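You operate a simulated robot arm through the tools that you are given. There is no shell and no other tool.

You run a simulated robot arm. Do the job below in one go: nothing can be reset, and whatever is moved stays where it is left.

TASK
Give the grey bearing two strokes of grease in the drip tray.
Fine: bleed the hose before the coupler comes off, then park it on its post. Set down upright: what you pick out.

Only the result counts: the job must be done as asked and must still hold three seconds after the hand-in. Knocking over, shifting, dropping, spilling or breaking anything else fails it.

THE ROBOT
A 6-joint arm with a two-finger parallel gripper, fixed in place. Base frame: the origin is at the foot of the arm, x ahead of it, y to its left, z up; the work surface is at about z = 820. Units: mm, degrees, N and s.
With the tool pointing down near the work surface it reaches from about 340 to 760 mm from the base axis. Its first joint turns from -66.0 to 66.0 degrees. Payload 2.45 kg.
The TCP is the grasp point between the finger pads, 24 mm short of the fingertips. In the tool frame z runs along the fingers and y along their closing line. The gripper opens to 68 mm. The fingers are 17 mm wide and 10 mm thick; the gripper's body (40 by 70 mm) begins 41 mm behind the TCP.
Orientation is told as [roll, pitch, yaw] about the base's x, y, z axes, in that order, counted from this pose: with the fingers straight down and closing along the base's y, the tool's x points along the base's -x, its y along +y and its z along -z.

THE INTERFACE
- The arm moves only by the tool step_arm. Its arguments are lists of equal length, an entry for each row: "grip": the gripper command, from -1 (fully open) to 1 (shut), values between in proportion; "translation": the shift along the tool's x, y, z in units of 100 mm (1.0 is 100 mm), a list of three; "turn": the turn, a rotation vector about the tool's x, y, z in units of 180 degrees (1.0 is 180 degrees), a list of three. In form: {"grip": [grip, ...], "translation": [[tx, ty, tz], ...], "turn": [[ax, ay, az], ...]}. A call has 1 to 20 rows; each row is the pose to reach, as a shift and turn from the pose commanded when the call began, along the tool's axes at that moment. A call with a number of a shift or a turn outside -1 to 1 is refused whole. A row lasts 0.2 s, in which the tool goes at most 50 mm and 8.6 degrees; a call with a longer step from one row to the next is refused whole, and so is a gripper value outside its range. Where a pose cannot be reached the arm comes as near as it can. A force on the tool above 90 N (or 10 N above the force at the start of the call, whichever is more), or a blocked arm, ends the call early, and 0.2 s more pass. The fingers move at their own pace (about 108 mm/s each) and stop on an object; they squeeze with about 29 N. The grip force told is the motor's: it shows also when the fingers shut on nothing. Time passes only in rows, and 0.2 s behind the last, so rows that repeat a pose let the fingers close. The reply holds the time, the measured pose of the TCP, the force on the tool along the base axes, the opening and the grip force, in the units named above and with some noise, with the torque about the TCP (base axes, N m) and any sound that the robot's microphone picked up.
- Cameras (640 x 400 px; columns grow to the right, rows downward): "scene" is fixed at [177.2, 422.8, 1461.9]; the picture's right is [-0.66, -0.75, 0.00], its down [-0.44, 0.39, -0.81] and it looks along [0.61, -0.53, -0.59] (base axes); focal length 326 px, centre (320, 200). "wrist" rides on the gripper at [84, 11, -75] in the tool frame; the picture's right is [-0.13, 0.99, 0.00], its down [-0.60, -0.08, -0.79] and it looks along [-0.79, -0.10, 0.61] (tool axes); focal length 251 px, centre (320, 200). There is no depth. A picture from a camera that has moved, and an enlarged one, comes with that camera's place and axes in the base frame and with its lens.
- capture(camera): a new picture of that camera. It takes no simulated time.
- close_up(camera, box): a new picture of the part [left, top, right, bottom] of that camera's present view, enlarged. It takes no simulated time.
- finish_job(): hands the job in; it is judged then, once.

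Places have to be worked out from the pictures, the camera data and where the tool is seen. Open the gripper and draw the arm clear of the work before you hand the job in, unless the task says otherwise.

The tools are called as a command line: name --argument value ..., lists and objects as JSON in quotes. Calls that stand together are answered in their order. step_arm: Moves the arm, as the interface text tells. Its arguments: {"type":"object","properties":{"grip":{"type":"array"},"translation":{"type":"array"},"turn":{"type":"array"}},"required":["grip","translation","turn"]} The other tools are called the same way: capture (camera) takes a picture; close_up (camera, box) takes an enlarged picture of a part of a camera's view; finish_job () hands the job in.

At the start:

```text
time_s: 0.0
eef_pos: [485.2, -84.8, 1187.1]
orientation: [0.0, 0.0, 0.0]
contact_force: [0.6, -0.2, -0.9]
torque: [-0.01, -0.03, -0.01]
finger_gap: 68.2
gripper_force: 0.1
```

scene: 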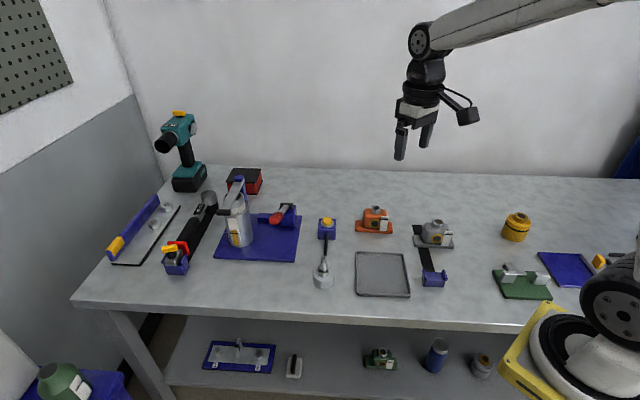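
wrist: 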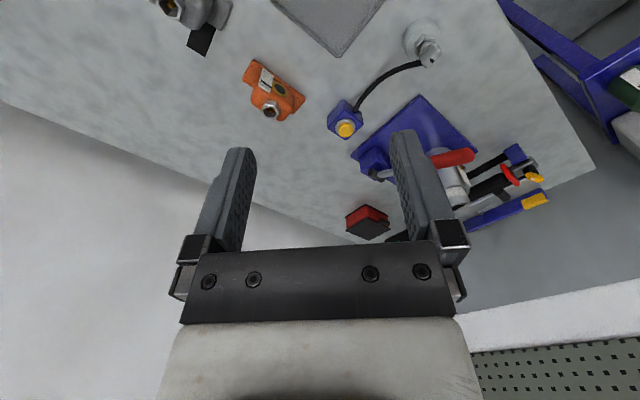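

I start by looking closely at the bench from both cameras to identify the bearing, tray, grease gun, coupler, bleed and post.

close_up --camera "scene" --box '[200, 160, 340, 300]'

close_up --camera "scene" --box '[300, 190, 460, 310]'

close_up --camera "scene" --box '[90, 100, 230, 290]'

close_up --camera "scene" --box '[450, 190, 640, 310]'

close_up --camera "wrist" --box '[320, 0, 600, 250]'

close_up --camera "wrist" --box '[140, 0, 400, 160]'

```text
2.86 times, centred on (270, 230) of scene
camera zoom: at [177.2, 422.8, 1461.9], right [-0.66, -0.75, 0.0], down [-0.44, 0.39, -0.81], along [0.61, -0.53, -0.59], focal length 930 px, centre (463, 114)
```

zoom: 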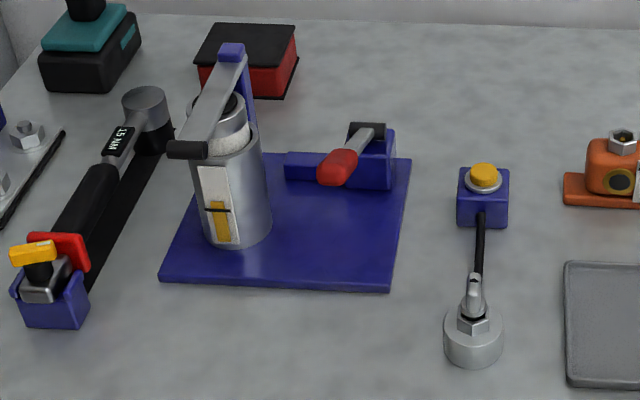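

```text
3.33 times, centred on (380, 250) of scene
camera zoom: at [177.2, 422.8, 1461.9], right [-0.66, -0.75, 0.0], down [-0.44, 0.39, -0.81], along [0.61, -0.53, -0.59], focal length 1085 px, centre (120, 33)
```

zoom: 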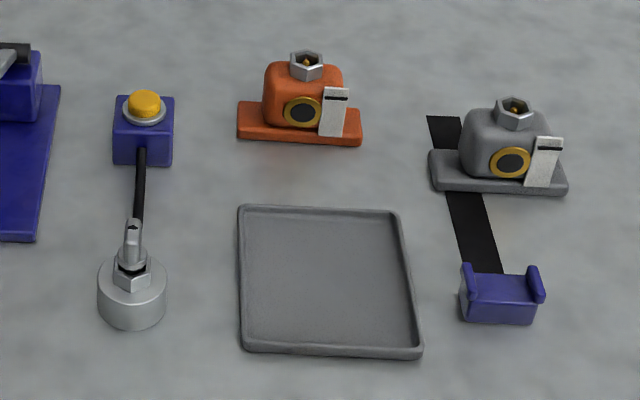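

```text
2.11 times, centred on (160, 195) of scene
camera zoom: at [177.2, 422.8, 1461.9], right [-0.66, -0.75, 0.0], down [-0.44, 0.39, -0.81], along [0.61, -0.53, -0.59], focal length 686 px, centre (657, 210)
```

zoom: 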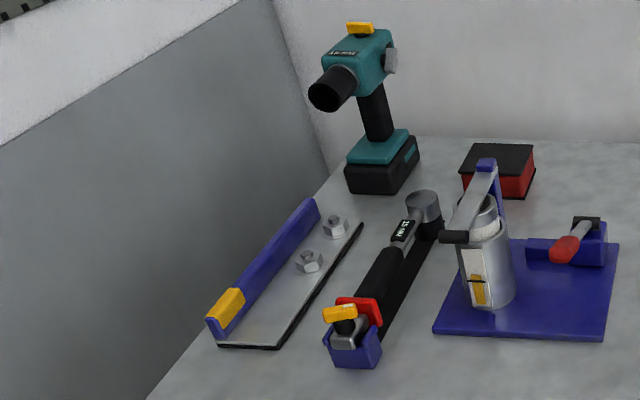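

```text
3.33 times, centred on (545, 250) of scene
camera zoom: at [177.2, 422.8, 1461.9], right [-0.66, -0.75, 0.0], down [-0.44, 0.39, -0.81], along [0.61, -0.53, -0.59], focal length 1085 px, centre (-430, 33)
```

zoom: 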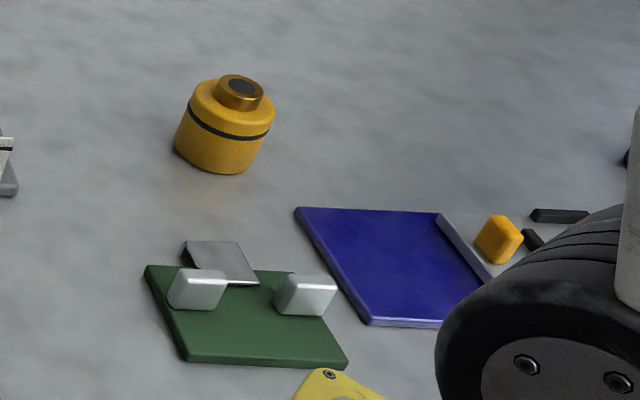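

```text
1.60 times, centred on (460, 125) of wrist
camera zoom: at [400.6, -73.0, 1261.0], right [0.13, 0.99, 0.0], down [0.6, -0.08, 0.79], along [0.79, -0.1, -0.61], focal length 402 px, centre (96, 320)
```

zoom: 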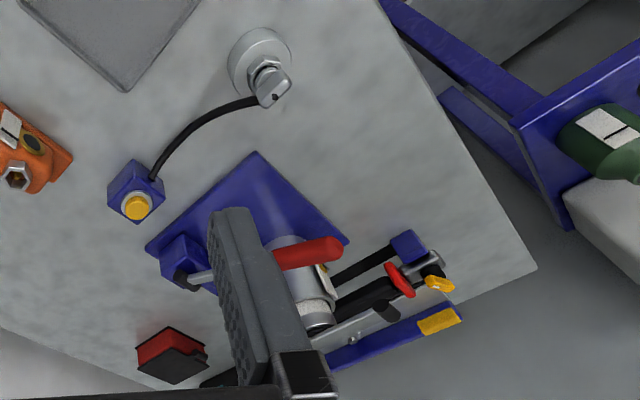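

```text
2.46 times, centred on (270, 80) of wrist
camera zoom: at [400.6, -73.0, 1261.0], right [0.13, 0.99, 0.0], down [0.6, -0.08, 0.79], along [0.79, -0.1, -0.61], focal length 619 px, centre (443, 495)
```

zoom: 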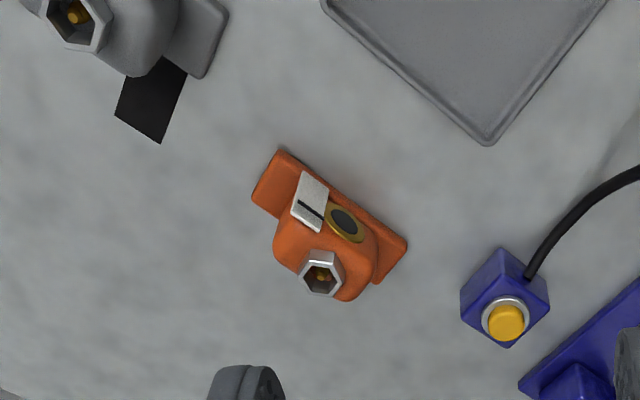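

The plate with the canister and levers is probably the grease pump. The blue block has a yellow button (likely the bleed) with a hose running to the coupler on its round post, and there are two bearings, one orange and one grey. I move the wrist camera nearer, still high, to see the pump.

step_arm --grip '[-1, -1, -1, -1]' --translation '[[-0.1, 0.25, 0.2], [-0.2, 0.5, 0.4], [-0.3, 0.75, 0.6], [-0.4, 1.0, 0.8]]' --turn '[[0, 0, 0], [0, 0, 0], [0, 0, 0], [0, 0, 0]]'

capture --camera "wrist"

capture --camera "scene"

```text
time_s: 1.0
eef_pos: [526.7, 16.7, 1107.9]
orientation: [0.0, -0.1, 0.0]
contact_force: [-0.5, -0.5, -0.5]
torque: [-0.03, -0.01, 0.01]
finger_gap: 67.9
gripper_force: 0.1
```

```text
taken
camera wrist: at [442.9, 28.1, 1181.0], right [0.13, 0.99, 0.0], down [0.6, -0.08, 0.79], along [0.79, -0.1, -0.61], focal length 251 px, centre (320, 200)
```

wrist: 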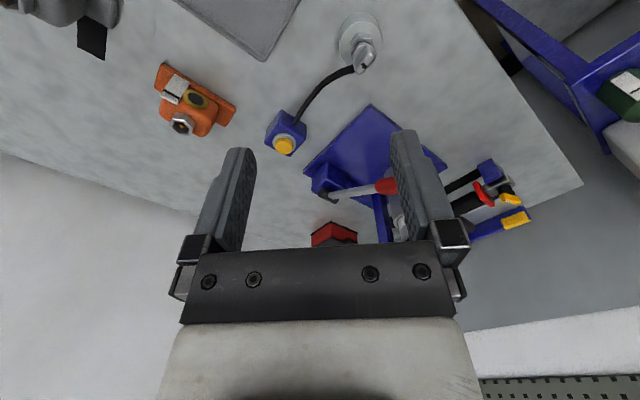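

```text
taken
```

scene: 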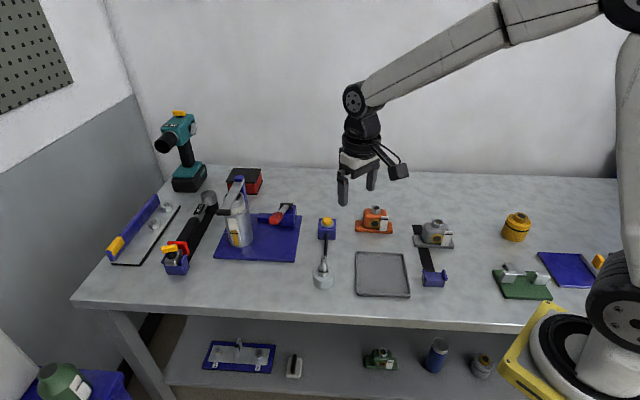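

The left finger hides the pump. I shift the arm to the left so the pump shows between the fingers.

step_arm --grip '[-1, -1, -1, -1]' --translation '[[0.0, 0.4, 0.05], [0.1, 0.8, 0.1], [0.2, 1.0, 0.2], [0.3, 1.0, 0.3]]' --turn '[[0, 0, 0], [0, 0, 0], [0, 0, 0], [0, 0, 0]]'

capture --camera "wrist"

close_up --camera "wrist" --box '[200, 60, 440, 260]'

close_up --camera "scene" --box '[210, 165, 310, 265]'

```text
time_s: 2.0
eef_pos: [495.2, 115.5, 1079.0]
orientation: [-0.1, 0.0, 0.0]
contact_force: [-0.6, 0.0, 0.1]
torque: [0.01, 0.01, -0.01]
finger_gap: 68.1
gripper_force: 0.1
```

```text
taken
camera wrist: at [411.2, 127.5, 1152.5], right [0.13, 0.99, 0.0], down [0.6, -0.08, 0.79], along [0.79, -0.1, -0.61], focal length 251 px, centre (320, 200)
```

wrist: 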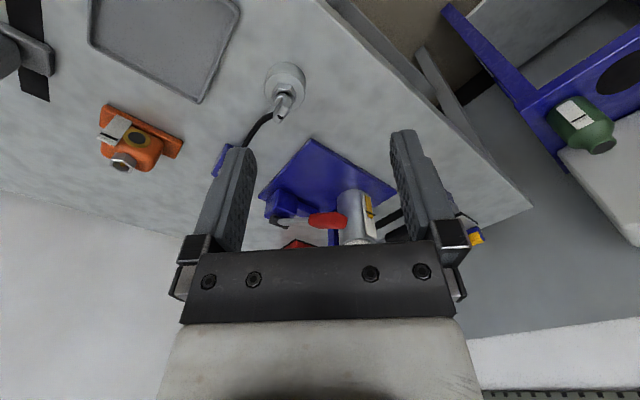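

```text
2.00 times, centred on (320, 160) of wrist
camera zoom: at [411.2, 127.5, 1152.5], right [0.13, 0.99, 0.0], down [0.6, -0.08, 0.79], along [0.79, -0.1, -0.61], focal length 503 px, centre (320, 280)
```

zoom: 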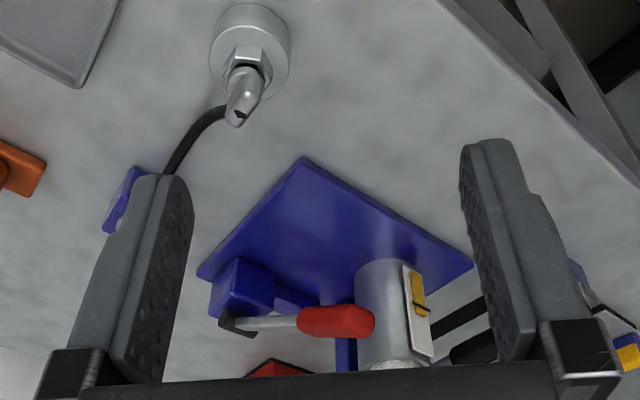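

```text
4.00 times, centred on (260, 215) of scene
camera zoom: at [177.2, 422.8, 1461.9], right [-0.66, -0.75, 0.0], down [-0.44, 0.39, -0.81], along [0.61, -0.53, -0.59], focal length 1302 px, centre (560, 140)
```

zoom: 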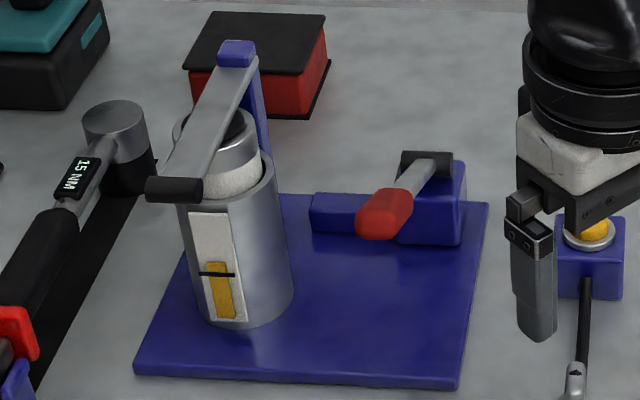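

Triangulating from both pictures puts the red lever's pivot near (822,-10,880) and its handle near (710,101,959). I tilt the tool up to see the pump and its second lever more from the side.

step_arm --grip '[-1, -1, -1, -1, -1]' --translation '[[0.1, 0.0, 0.0], [0.2, 0.0, 0.0], [0.3, 0.0, 0.0], [0.4, 0.0, 0.0], [0.5, 0.0, 0.0]]' --turn '[[0, -0.04, 0], [0, -0.08, 0], [0, -0.12, 0], [0, -0.16, 0], [0, -0.2, 0]]'

capture --camera "wrist"

close_up --camera "wrist" --box '[200, 40, 440, 240]'

```text
time_s: 3.2
eef_pos: [446.0, 115.7, 1076.8]
orientation: [0.3, -35.8, -0.3]
contact_force: [0.2, 0.5, 0.1]
torque: [-0.01, 0.02, -0.01]
finger_gap: 68.0
gripper_force: 0.0
```

```text
taken
camera wrist: at [331.8, 127.4, 1087.8], right [0.11, 0.99, 0.08], down [0.03, -0.08, 1.0], along [0.99, -0.1, -0.03], focal length 251 px, centre (320, 200)
```

wrist: 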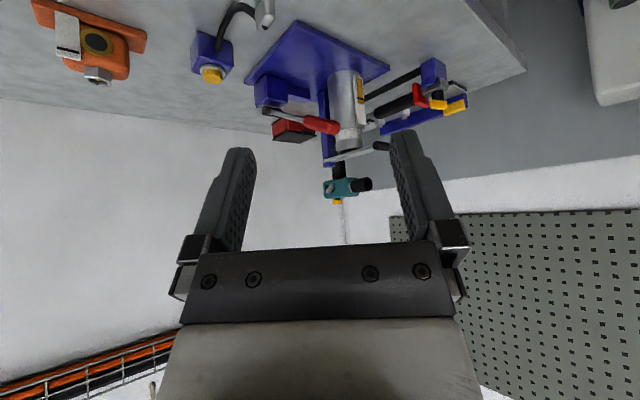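

```text
2.00 times, centred on (320, 140) of wrist
camera zoom: at [331.8, 127.4, 1087.8], right [0.11, 0.99, 0.08], down [0.03, -0.08, 1.0], along [0.99, -0.1, -0.03], focal length 503 px, centre (320, 320)
```

zoom: 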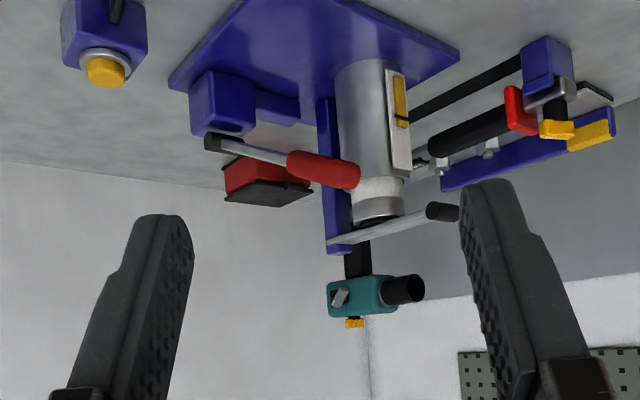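

The pump shows up inverted in this view. I zoom in further on both levers.

close_up --camera "wrist" --box '[260, 70, 400, 170]'

close_up --camera "scene" --box '[215, 170, 275, 255]'

close_up --camera "scene" --box '[260, 195, 345, 295]'

close_up --camera "wrist" --box '[170, 0, 310, 110]'

```text
4.00 times, centred on (330, 120) of wrist
camera zoom: at [331.8, 127.4, 1087.8], right [0.11, 0.99, 0.08], down [0.03, -0.08, 1.0], along [0.99, -0.1, -0.03], focal length 1006 px, centre (280, 520)
```

zoom: 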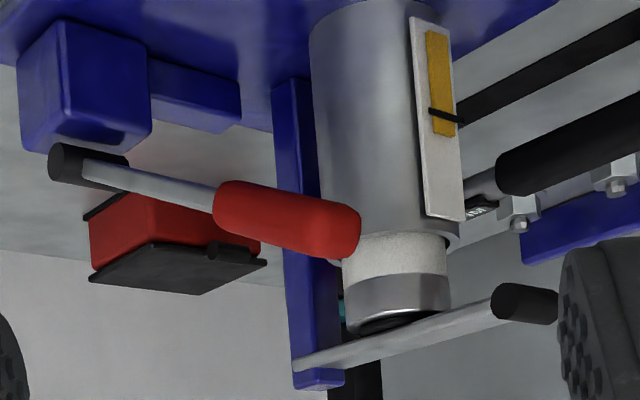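

```text
4.71 times, centred on (245, 212) of scene
camera zoom: at [177.2, 422.8, 1461.9], right [-0.66, -0.75, 0.0], down [-0.44, 0.39, -0.81], along [0.61, -0.53, -0.59], focal length 1532 px, centre (673, 141)
```

zoom: 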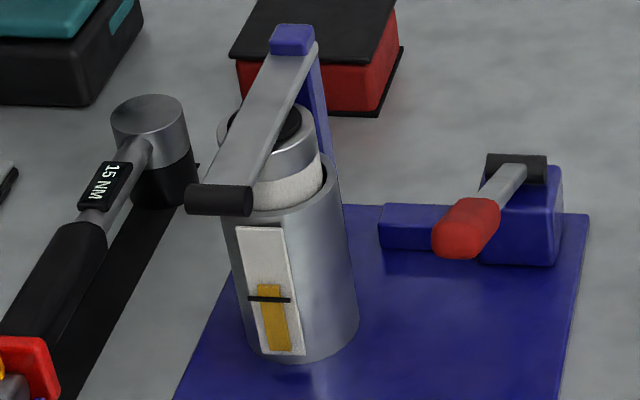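

```text
4.00 times, centred on (302, 245) of scene
camera zoom: at [177.2, 422.8, 1461.9], right [-0.66, -0.75, 0.0], down [-0.44, 0.39, -0.81], along [0.61, -0.53, -0.59], focal length 1302 px, centre (390, 20)
```

zoom: 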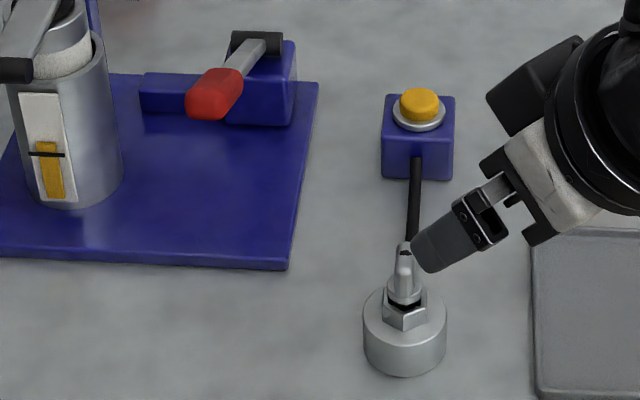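

```text
3.64 times, centred on (240, 55) of wrist
camera zoom: at [331.8, 127.4, 1087.8], right [0.11, 0.99, 0.08], down [0.03, -0.08, 1.0], along [0.99, -0.1, -0.03], focal length 914 px, centre (611, 727)
```

zoom: 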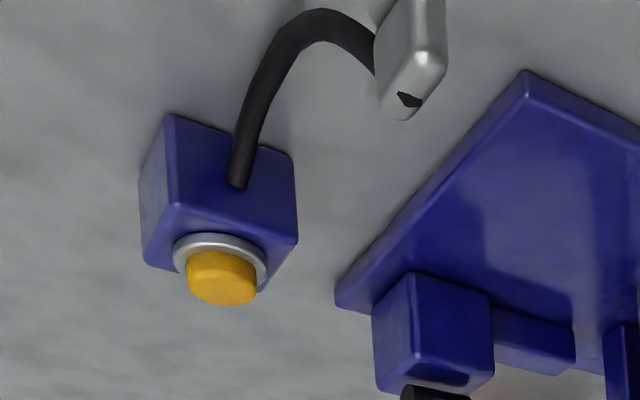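

The silver lever rests on the follower can over the reservoir. The red lever stands raised on its own pump block, so I take that as the pump lever. Now I level the tool and go to look at the grey bearing.

step_arm --grip '[-1, -1, -1, -1, -1]' --translation '[[0.0, -0.2, 0.0], [0.0, -0.4, 0.0], [0.0, -0.6, 0.0], [0.0, -0.8, 0.0], [0.0, -1.0, 0.0]]' --turn '[[0, 0.04, 0], [0, 0.08, 0], [0, 0.12, 0], [0, 0.16, 0], [0, 0.199, 0]]'

step_arm --grip '[-1, -1, -1]' --translation '[[0.1, -0.4, 0.1], [0.2, -0.8, 0.2], [0.2, -1.0, 0.2]]' --turn '[[0, 0, 0], [0, 0, 0], [0, 0, 0]]'

step_arm --grip '[-1, -1, -1]' --translation '[[0.0, -0.4, 0.1], [0.0, -0.8, 0.2], [0.0, -1.0, 0.2]]' --turn '[[0, 0, 0], [0, 0, 0], [0, 0, 0]]'

capture --camera "wrist"

```text
time_s: 4.4
eef_pos: [443.6, 16.6, 1080.5]
orientation: [0.0, -0.1, 0.1]
contact_force: [-0.3, 0.5, -0.2]
torque: [-0.03, -0.01, -0.01]
finger_gap: 68.1
gripper_force: 0.0
```

```text
time_s: 5.2
eef_pos: [424.5, -82.8, 1058.0]
orientation: [0.0, -0.3, 0.0]
contact_force: [0.3, -0.5, -0.1]
torque: [0.0, 0.0, 0.01]
finger_gap: 68.0
gripper_force: 0.0
```

```text
time_s: 6.0
eef_pos: [425.5, -184.0, 1036.2]
orientation: [0.1, -0.2, -0.1]
contact_force: [0.6, -0.4, 0.3]
torque: [0.01, 0.03, 0.01]
finger_gap: 68.0
gripper_force: 0.1
```

```text
taken
camera wrist: at [340.1, -172.5, 1110.0], right [0.13, 0.99, 0.0], down [0.6, -0.08, 0.8], along [0.79, -0.1, -0.61], focal length 251 px, centre (320, 200)
```

wrist: 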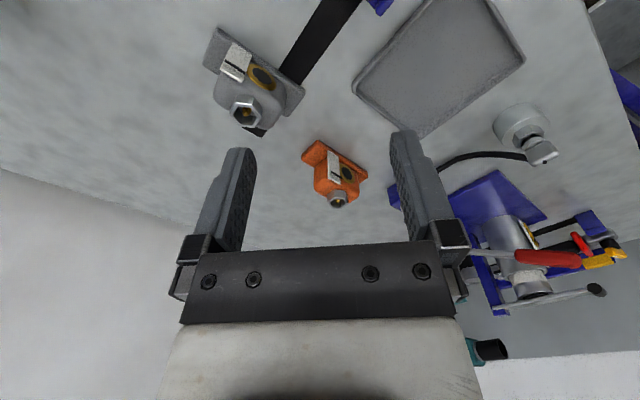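

Good view of the grey bearing, the tray and the pump. I zoom in on each of them.

close_up --camera "wrist" --box '[180, 0, 340, 150]'

close_up --camera "wrist" --box '[430, 80, 640, 310]'

close_up --camera "scene" --box '[405, 205, 465, 255]'

close_up --camera "scene" --box '[300, 210, 350, 300]'

```text
2.67 times, centred on (260, 75) of wrist
camera zoom: at [340.1, -172.5, 1110.0], right [0.13, 0.99, 0.0], down [0.6, -0.08, 0.8], along [0.79, -0.1, -0.61], focal length 670 px, centre (480, 533)
```

zoom: 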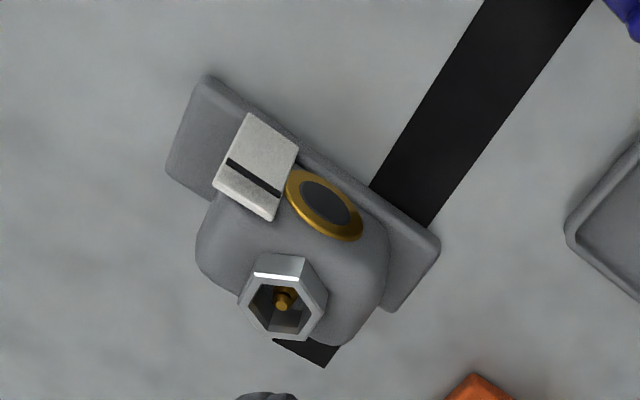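

```text
1.74 times, centred on (535, 195) of wrist
camera zoom: at [340.1, -172.5, 1110.0], right [0.13, 0.99, 0.0], down [0.6, -0.08, 0.8], along [0.79, -0.1, -0.61], focal length 437 px, centre (-54, 209)
```

zoom: 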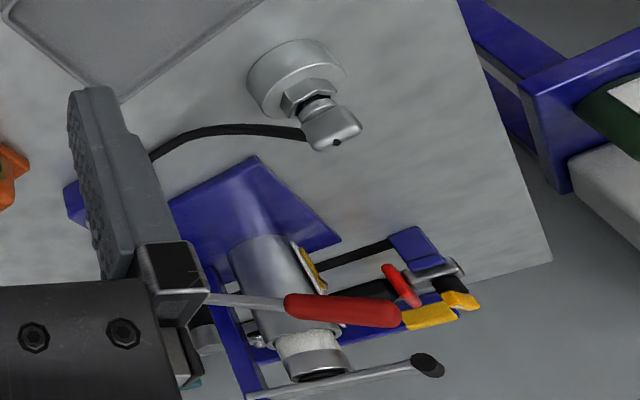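

```text
8.00 times, centred on (435, 230) of scene
camera zoom: at [177.2, 422.8, 1461.9], right [-0.66, -0.75, 0.0], down [-0.44, 0.39, -0.81], along [0.61, -0.53, -0.59], focal length 2605 px, centre (-600, -40)
```

zoom: 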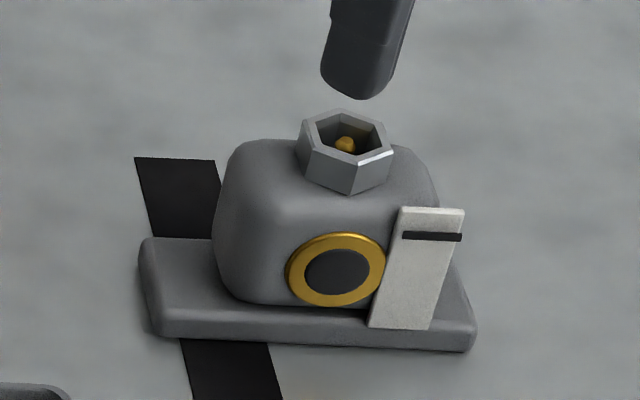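

```text
4.44 times, centred on (325, 255) of scene
camera zoom: at [177.2, 422.8, 1461.9], right [-0.66, -0.75, 0.0], down [-0.44, 0.39, -0.81], along [0.61, -0.53, -0.59], focal length 1447 px, centre (298, -44)
```

zoom: 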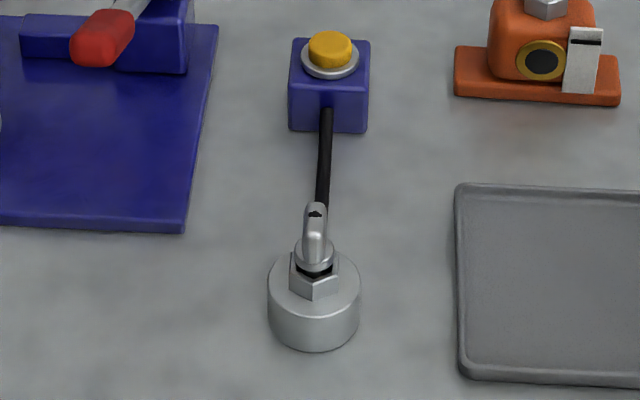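

From both views the grey bearing's flange is centred near (470,-258) with its long axis at 45 degrees. The hex fitting is near (478,-264,886), and the tray centre is about (496,-57), also at 45 degrees. I move above the bearing with the tool yawed 45 degrees so the fingers will close along the bore axis.

step_arm --grip '[-1, -1, -1, -1, -1, -1]' --translation '[[-0.09, -0.13, 0.05], [-0.18, -0.26, 0.1], [-0.27, -0.4, 0.15], [-0.36, -0.53, 0.2], [-0.45, -0.66, 0.25], [-0.51, -0.8, 0.3]]' --turn '[[0, 0, -0.042], [0, 0, -0.084], [0, 0, -0.126], [0, 0, -0.168], [0, 0, -0.21], [0, 0, -0.25]]'

capture --camera "wrist"

close_up --camera "scene" --box '[380, 150, 500, 260]'

```text
time_s: 7.4
eef_pos: [476.8, -264.4, 1007.0]
orientation: [-0.2, -0.1, 45.0]
contact_force: [-0.2, 0.3, 0.7]
torque: [-0.02, -0.02, -0.01]
finger_gap: 68.2
gripper_force: 0.2
```

```text
taken
camera wrist: at [408.9, -316.8, 1081.0], right [-0.61, 0.79, 0.0], down [0.48, 0.37, 0.79], along [0.63, 0.49, -0.61], focal length 251 px, centre (320, 200)
```

wrist: 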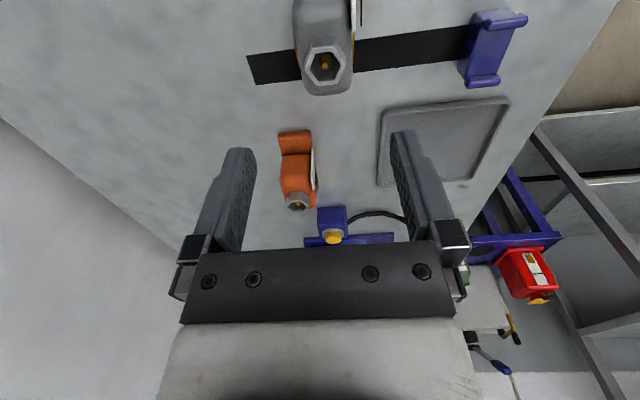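

```text
3.64 times, centred on (440, 205) of scene
camera zoom: at [177.2, 422.8, 1461.9], right [-0.66, -0.75, 0.0], down [-0.44, 0.39, -0.81], along [0.61, -0.53, -0.59], focal length 1184 px, centre (-116, 182)
```

zoom: 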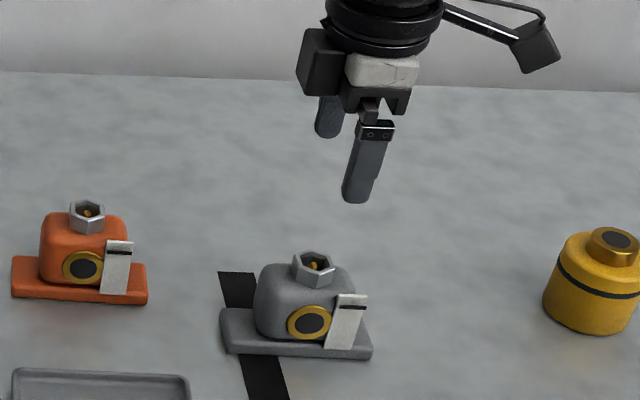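

I zoom in on the bearing's end view to measure its depth across the bore.

close_up --camera "wrist" --box '[270, 0, 390, 105]'

close_up --camera "wrist" --box '[360, 80, 530, 210]'

```text
3.81 times, centred on (330, 52) of wrist
camera zoom: at [408.9, -316.8, 1081.0], right [-0.61, 0.79, 0.0], down [0.48, 0.37, 0.79], along [0.63, 0.49, -0.61], focal length 958 px, centre (282, 762)
```

zoom: 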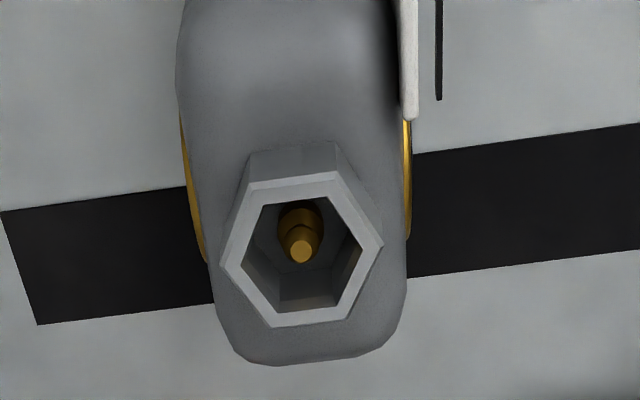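

```text
3.08 times, centred on (445, 145) of wrist
camera zoom: at [408.9, -316.8, 1081.0], right [-0.61, 0.79, 0.0], down [0.48, 0.37, 0.79], along [0.63, 0.49, -0.61], focal length 774 px, centre (-65, 369)
```

zoom: 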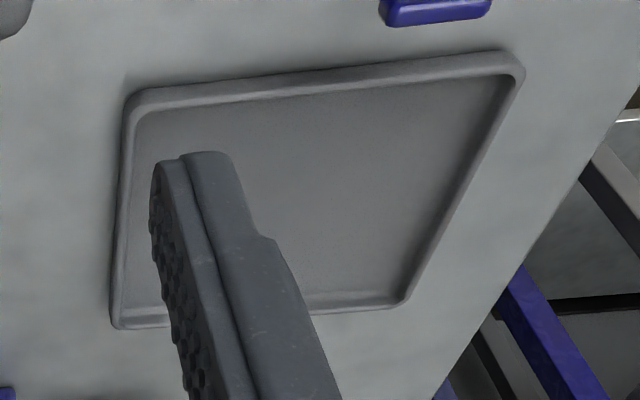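

The bearing body is about 44 mm deep over its rings, so the fingers will straddle it. The gauge plate sits off to one side, so I shift the grasp slightly away from it and come down to z≈920 to check the alignment.

step_arm --grip '[-1, -1, -1]' --translation '[[-0.012, 0.02, 0.35], [-0.024, 0.038, 0.7], [-0.024, 0.038, 0.85]]' --turn '[[0, 0, 0], [0, 0, 0], [0, 0, 0]]'

close_up --camera "scene" --box '[395, 190, 475, 260]'

capture --camera "wrist"

```text
time_s: 8.2
eef_pos: [476.5, -259.7, 919.7]
orientation: [-0.1, 0.0, 45.0]
contact_force: [0.2, 0.6, 0.0]
torque: [0.0, -0.01, -0.02]
finger_gap: 67.9
gripper_force: 0.0
```

```text
5.71 times, centred on (435, 225) of scene
camera zoom: at [177.2, 422.8, 1461.9], right [-0.66, -0.75, 0.0], down [-0.44, 0.39, -0.81], along [0.61, -0.53, -0.59], focal length 1860 px, centre (-337, 57)
```

zoom: 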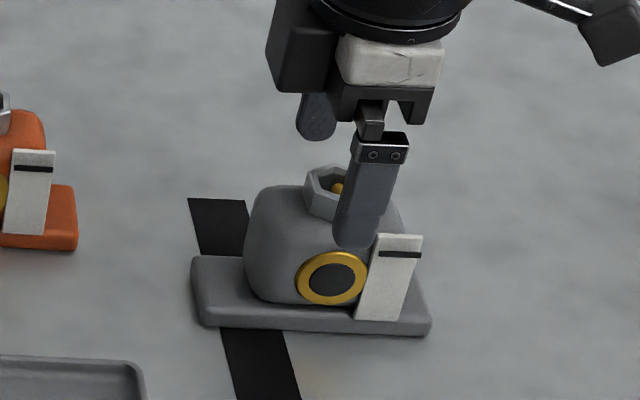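

```text
taken
camera wrist: at [408.2, -310.5, 994.8], right [-0.61, 0.79, 0.0], down [0.48, 0.37, 0.79], along [0.63, 0.48, -0.61], focal length 251 px, centre (320, 200)
```

wrist: 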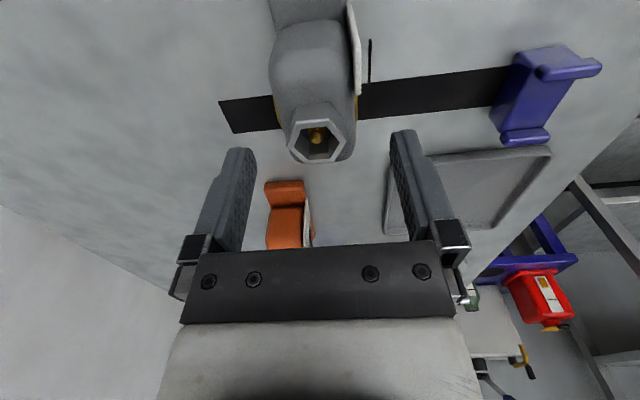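

The finger lines up with the ring but is close to the gauge plate. I shift 4 mm further along the bearing away from the gauge and go down to z≈861, keeping the fingertips above the flange.

step_arm --grip '[-1, -1, -1, -1]' --translation '[[-0.04, 0.0, 0.1], [-0.04, 0.0, 0.3], [-0.04, 0.0, 0.5], [-0.04, 0.0, 0.585]]' --turn '[[0, 0, 0], [0, 0, 0], [0, 0, 0], [0, 0, 0]]'

close_up --camera "scene" --box '[395, 190, 475, 260]'

capture --camera "wrist"

```text
time_s: 9.2
eef_pos: [481.3, -257.2, 860.7]
orientation: [-0.1, 0.0, 45.0]
contact_force: [0.1, -0.3, 0.7]
torque: [0.01, -0.03, 0.03]
finger_gap: 67.8
gripper_force: 0.2
```

```text
5.71 times, centred on (435, 225) of scene
camera zoom: at [177.2, 422.8, 1461.9], right [-0.66, -0.75, 0.0], down [-0.44, 0.39, -0.81], along [0.61, -0.53, -0.59], focal length 1860 px, centre (-337, 57)
```

zoom: 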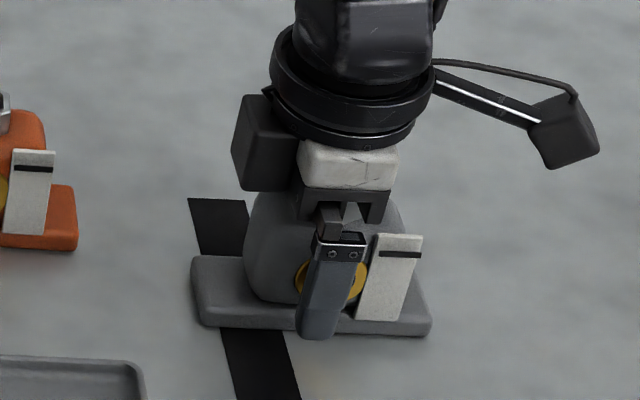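

```text
taken
camera wrist: at [412.9, -308.7, 935.3], right [-0.61, 0.79, 0.0], down [0.48, 0.37, 0.79], along [0.63, 0.48, -0.61], focal length 251 px, centre (320, 200)
```

wrist: 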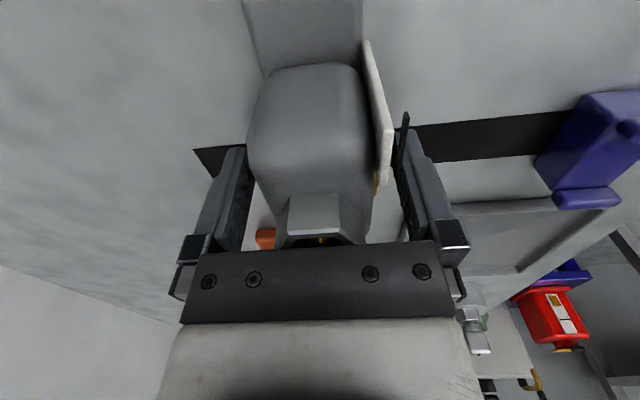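

The fingers straddle the body clear of the gauge plate. I close the gripper.

step_arm --grip '[0.0, 0.5, 1.0, 1.0]' --translation '[[0, 0, 0], [0, 0, 0], [0, 0, 0], [0, 0, 0]]' --turn '[[0, 0, 0], [0, 0, 0], [0, 0, 0], [0, 0, 0]]'

close_up --camera "scene" --box '[395, 190, 475, 260]'

capture --camera "wrist"

```text
time_s: 10.2
eef_pos: [480.7, -256.8, 861.4]
orientation: [0.0, -0.1, 45.0]
contact_force: [-0.5, 0.1, 0.0]
torque: [0.06, -0.03, 0.0]
finger_gap: 42.1
gripper_force: 28.8
```

```text
5.71 times, centred on (435, 225) of scene
camera zoom: at [177.3, 422.8, 1461.9], right [-0.66, -0.75, 0.0], down [-0.44, 0.39, -0.81], along [0.61, -0.53, -0.59], focal length 1860 px, centre (-337, 57)
```

zoom: 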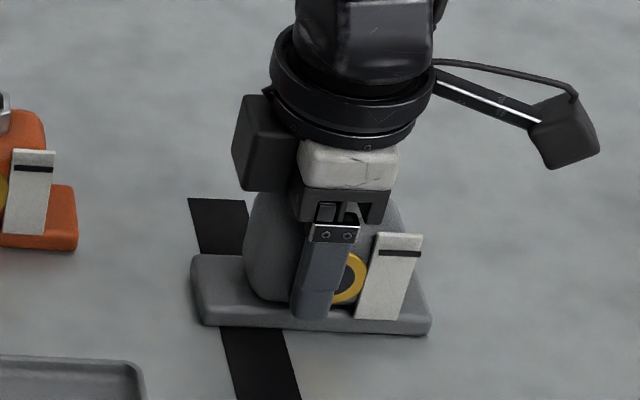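

```text
taken
camera wrist: at [412.8, -308.7, 935.3], right [-0.61, 0.79, 0.0], down [0.48, 0.37, 0.79], along [0.63, 0.48, -0.61], focal length 251 px, centre (320, 200)
```

wrist: 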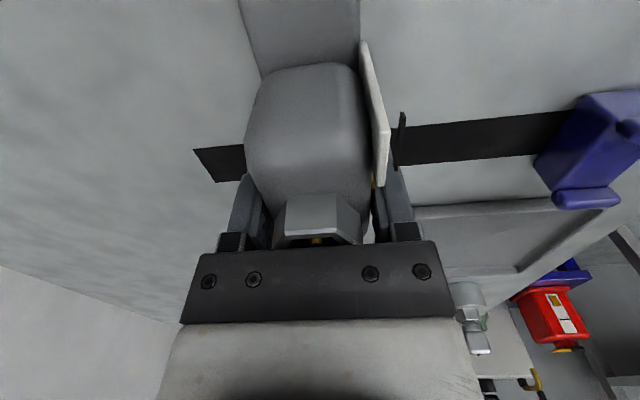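

The gripper holds 42 mm at 28.8 N. I lift slowly and check.

step_arm --grip '[1, 1, 1, 1]' --translation '[[0, 0, -0.1], [0, 0, -0.3], [0, 0, -0.5], [0, 0, -0.7]]' --turn '[[0, 0, 0], [0, 0, 0], [0, 0, 0], [0, 0, 0]]'

capture --camera "scene"

close_up --camera "scene" --box '[380, 150, 500, 260]'

```text
time_s: 11.2
eef_pos: [479.1, -258.1, 934.6]
orientation: [-0.1, -0.1, 45.0]
contact_force: [-0.5, 0.7, -6.1]
torque: [0.04, -0.06, 0.01]
finger_gap: 41.6
gripper_force: 28.8
```

```text
taken
```

scene: 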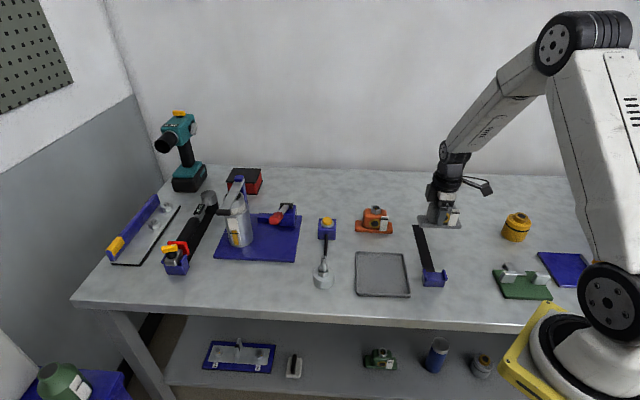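

```text
3.64 times, centred on (440, 205) of scene
camera zoom: at [177.3, 422.8, 1461.9], right [-0.66, -0.75, 0.0], down [-0.44, 0.39, -0.81], along [0.61, -0.53, -0.59], focal length 1184 px, centre (-116, 182)
```

zoom: 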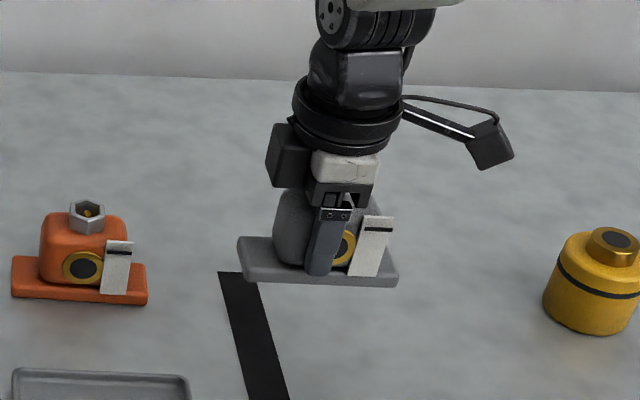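

The bearing is lifted level and weighs about 0.6 kg. I carry it over the tray in two moves, keeping the same yaw so its long axis lines up with the tray.

step_arm --grip '[1, 1, 1, 1]' --translation '[[-0.1, 0.08, -0.02], [-0.35, 0.28, -0.05], [-0.6, 0.48, -0.05], [-0.8, 0.646, -0.05]]' --turn '[[0, 0, 0], [0, 0, 0], [0, 0, 0], [0, 0, 0]]'

step_arm --grip '[1, 1, 1, 1, 1]' --translation '[[-0.25, 0.2, 0.0], [-0.5, 0.4, 0.0], [-0.7, 0.58, 0.0], [-0.783, 0.646, 0.0], [-0.783, 0.646, 0.0]]' --turn '[[0, 0, 0], [0, 0, 0], [0, 0, 0], [0, 0, 0], [0, 0, 0]]'

capture --camera "scene"

capture --camera "wrist"

close_up --camera "scene" --box '[335, 180, 435, 310]'

```text
time_s: 12.2
eef_pos: [491.3, -155.9, 939.9]
orientation: [-0.1, 0.0, 45.0]
contact_force: [-1.0, 0.7, -5.2]
torque: [0.0, 0.01, -0.04]
finger_gap: 42.1
gripper_force: 29.5
```

```text
time_s: 13.4
eef_pos: [501.9, -52.8, 939.4]
orientation: [-0.2, -0.1, 45.1]
contact_force: [0.0, 0.4, -6.0]
torque: [0.01, -0.02, 0.01]
finger_gap: 41.7
gripper_force: 29.0
```

```text
taken
```

scene: 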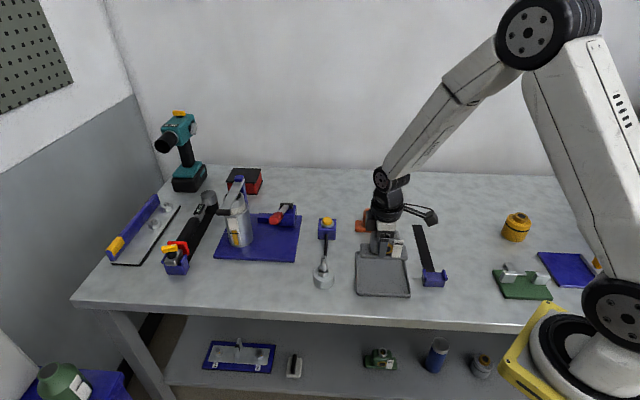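

```text
taken
camera wrist: at [433.6, -104.2, 1013.6], right [-0.61, 0.79, 0.0], down [0.48, 0.37, 0.79], along [0.63, 0.48, -0.61], focal length 251 px, centre (320, 200)
```

wrist: 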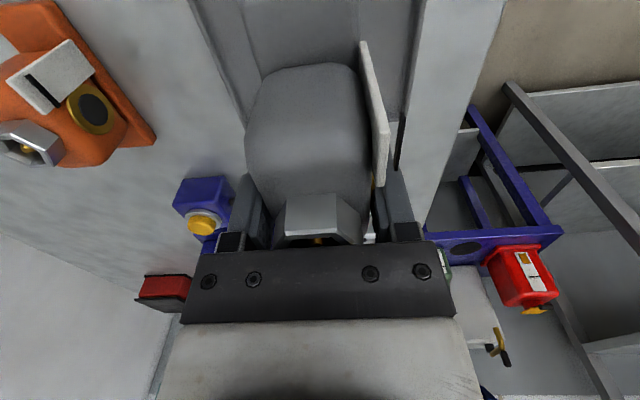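

```text
3.08 times, centred on (385, 245) of scene
camera zoom: at [177.3, 422.8, 1461.9], right [-0.66, -0.75, 0.0], down [-0.44, 0.39, -0.81], along [0.61, -0.53, -0.59], focal length 1002 px, centre (120, 62)
```

zoom: 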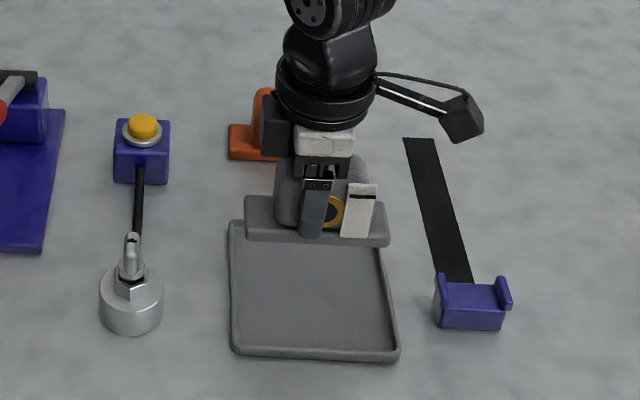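

From the scene view the bearing centre is about 3.5 mm too far along the tray's short direction. I correct that and lower it to just above the rim, then check.

step_arm --grip '[1, 1, 1, 1]' --translation '[[0.035, 0.0, 0.1], [0.035, 0.0, 0.3], [0.035, 0.0, 0.5], [0.035, 0.0, 0.6]]' --turn '[[0, 0, 0], [0, 0, 0], [0, 0, 0], [0, 0, 0]]'

close_up --camera "scene" --box '[340, 210, 430, 310]'

capture --camera "wrist"

```text
time_s: 14.4
eef_pos: [497.5, -55.5, 878.3]
orientation: [-0.1, -0.1, 45.0]
contact_force: [-0.7, -0.3, -6.0]
torque: [0.07, -0.03, -0.02]
finger_gap: 42.0
gripper_force: 29.2
```

```text
4.00 times, centred on (385, 260) of scene
camera zoom: at [177.3, 422.8, 1461.9], right [-0.66, -0.75, 0.0], down [-0.44, 0.39, -0.81], along [0.61, -0.53, -0.59], focal length 1302 px, centre (60, -40)
```

zoom: 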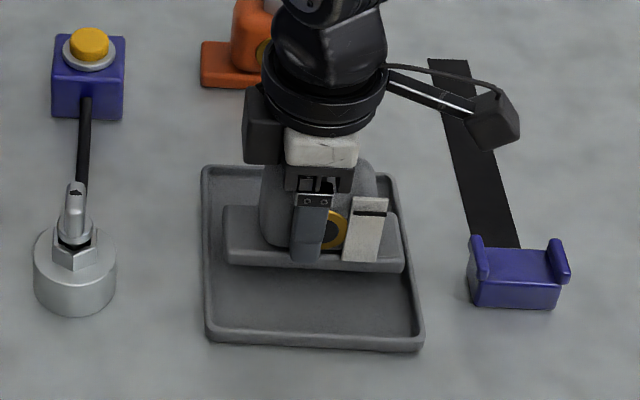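

```text
taken
camera wrist: at [429.7, -107.9, 952.1], right [-0.61, 0.79, 0.0], down [0.48, 0.37, 0.79], along [0.63, 0.48, -0.61], focal length 251 px, centre (320, 200)
```

wrist: 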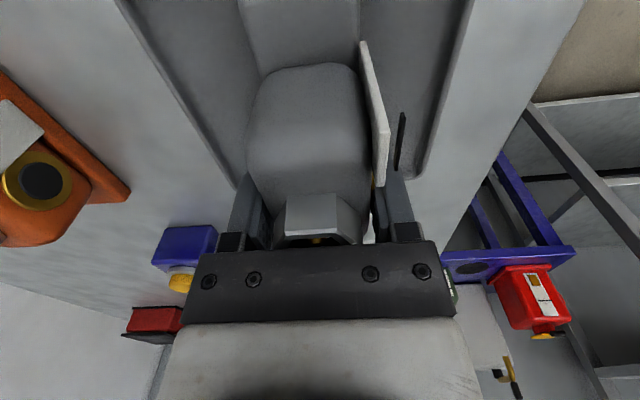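

The flange sits inside the tray outline with slightly less margin on the right. I nudge it 1.5 mm left and lower further in small steps.

step_arm --grip '[1, 1, 1]' --translation '[[-0.015, 0.0, 0.03], [-0.015, 0.0, 0.08], [-0.015, 0.0, 0.115]]' --turn '[[0, 0, 0], [0, 0, 0], [0, 0, 0]]'

close_up --camera "scene" --box '[340, 210, 430, 310]'

```text
time_s: 15.2
eef_pos: [497.7, -54.7, 866.2]
orientation: [-0.2, -0.1, 45.0]
contact_force: [0.1, -0.2, -4.3]
torque: [0.0, -0.07, -0.01]
finger_gap: 42.1
gripper_force: 28.7
```

```text
4.00 times, centred on (385, 260) of scene
camera zoom: at [177.3, 422.8, 1461.9], right [-0.66, -0.75, 0.0], down [-0.44, 0.39, -0.81], along [0.61, -0.53, -0.59], focal length 1302 px, centre (60, -40)
```

zoom: 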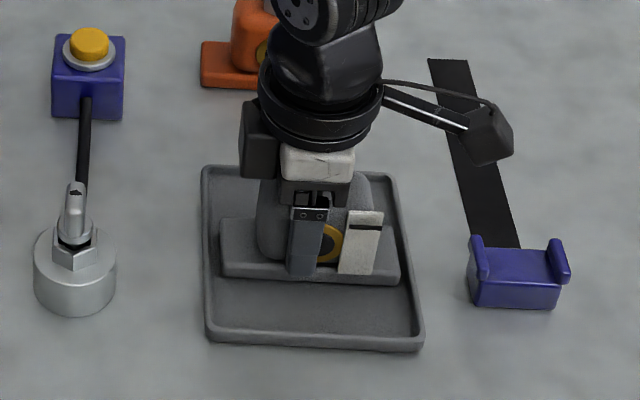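

The force has dropped from -6 to about -4 N, which may be first contact. I lower another 1.5 mm and then 1 mm more.

step_arm --grip '[1, 1]' --translation '[[0.0, 0.0, 0.008], [0.0, 0.0, 0.015]]' --turn '[[0, 0, 0], [0, 0, 0]]'

step_arm --grip '[1, 1]' --translation '[[0.0, 0.0, 0.005], [0.0, 0.0, 0.01]]' --turn '[[0, 0, 0], [0, 0, 0]]'

```text
time_s: 15.8
eef_pos: [498.1, -55.2, 865.0]
orientation: [-0.1, 0.0, 44.9]
contact_force: [-0.7, -1.4, -5.9]
torque: [0.03, -0.04, -0.01]
finger_gap: 41.7
gripper_force: 28.8
```

```text
time_s: 16.4
eef_pos: [498.5, -54.9, 865.6]
orientation: [-0.2, -0.2, 45.1]
contact_force: [-1.6, -4.1, 7.8]
torque: [-0.41, 0.67, 0.13]
finger_gap: 41.8
gripper_force: 29.3
```

Contact is registered at the flange's right-hand end, with z about 4 mm above the table-level grasp height, so it is either the tray floor or a slight sag. I check closely whether the right end is free of the rim.

close_up --camera "scene" --box '[365, 235, 425, 300]'

close_up --camera "wrist" --box '[140, 0, 500, 240]'

```text
6.15 times, centred on (395, 268) of scene
camera zoom: at [177.1, 422.7, 1461.9], right [-0.66, -0.75, 0.0], down [-0.44, 0.39, -0.81], along [0.61, -0.53, -0.59], focal length 2004 px, centre (-142, -215)
```

zoom: 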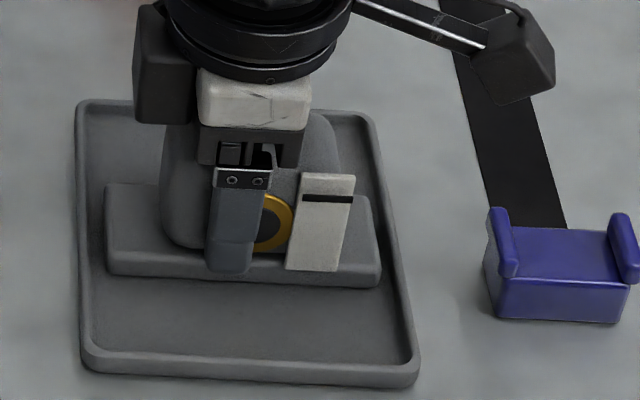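

```text
1.67 times, centred on (320, 120) of wrist
camera zoom: at [430.1, -106.8, 939.3], right [-0.61, 0.79, 0.0], down [0.48, 0.37, 0.79], along [0.63, 0.48, -0.61], focal length 419 px, centre (320, 333)
```

zoom: 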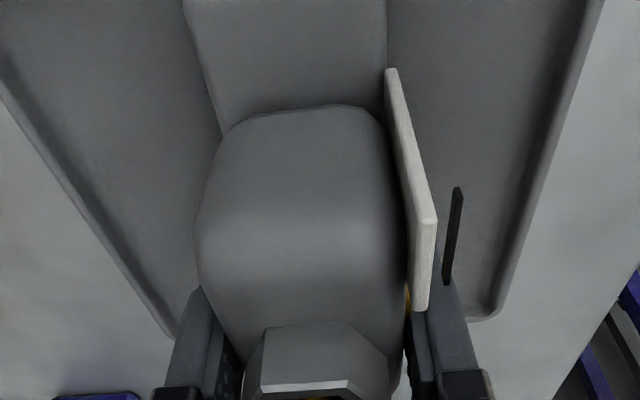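

The flange is clear of the rim on all sides. I release the grip and rise.

step_arm --grip '[0.2, -0.3, -1, -1]' --translation '[[0, 0, 0], [0, 0, 0], [0, 0, 0], [0, 0, 0]]' --turn '[[0, 0, 0], [0, 0, 0], [0, 0, 0], [0, 0, 0]]'

step_arm --grip '[-1, -1, -1, -1]' --translation '[[0, 0, -0.1], [0, 0, -0.4], [0, 0, -0.8], [0, 0, -1.0]]' --turn '[[0, 0, 0], [0, 0, 0], [0, 0, 0], [0, 0, 0]]'

close_up --camera "scene" --box '[340, 210, 430, 310]'

capture --camera "wrist"

```text
time_s: 17.4
eef_pos: [498.2, -53.9, 865.5]
orientation: [-0.2, -0.1, 44.9]
contact_force: [0.3, -0.6, -0.5]
torque: [0.01, 0.0, -0.01]
finger_gap: 68.0
gripper_force: 0.2
```

```text
time_s: 18.4
eef_pos: [496.6, -55.4, 965.6]
orientation: [-0.1, -0.2, 45.0]
contact_force: [-0.6, 0.1, -0.2]
torque: [-0.03, 0.02, 0.03]
finger_gap: 67.9
gripper_force: 0.1
```

```text
4.00 times, centred on (385, 260) of scene
camera zoom: at [177.2, 422.8, 1461.9], right [-0.66, -0.75, 0.0], down [-0.44, 0.39, -0.81], along [0.61, -0.53, -0.59], focal length 1302 px, centre (60, -40)
```

zoom: 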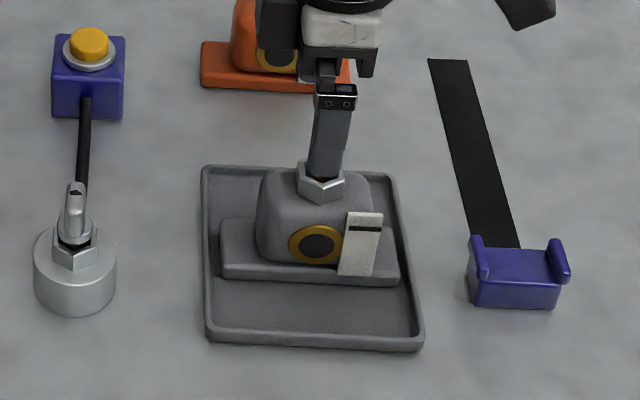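

```text
taken
camera wrist: at [428.8, -107.5, 1039.7], right [-0.61, 0.79, 0.0], down [0.48, 0.37, 0.79], along [0.63, 0.48, -0.61], focal length 251 px, centre (320, 200)
```

wrist: 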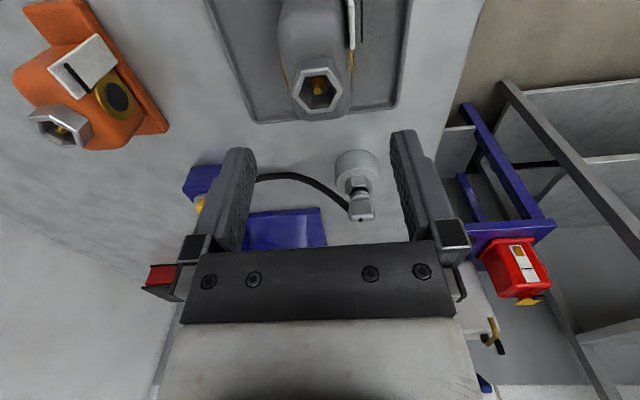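

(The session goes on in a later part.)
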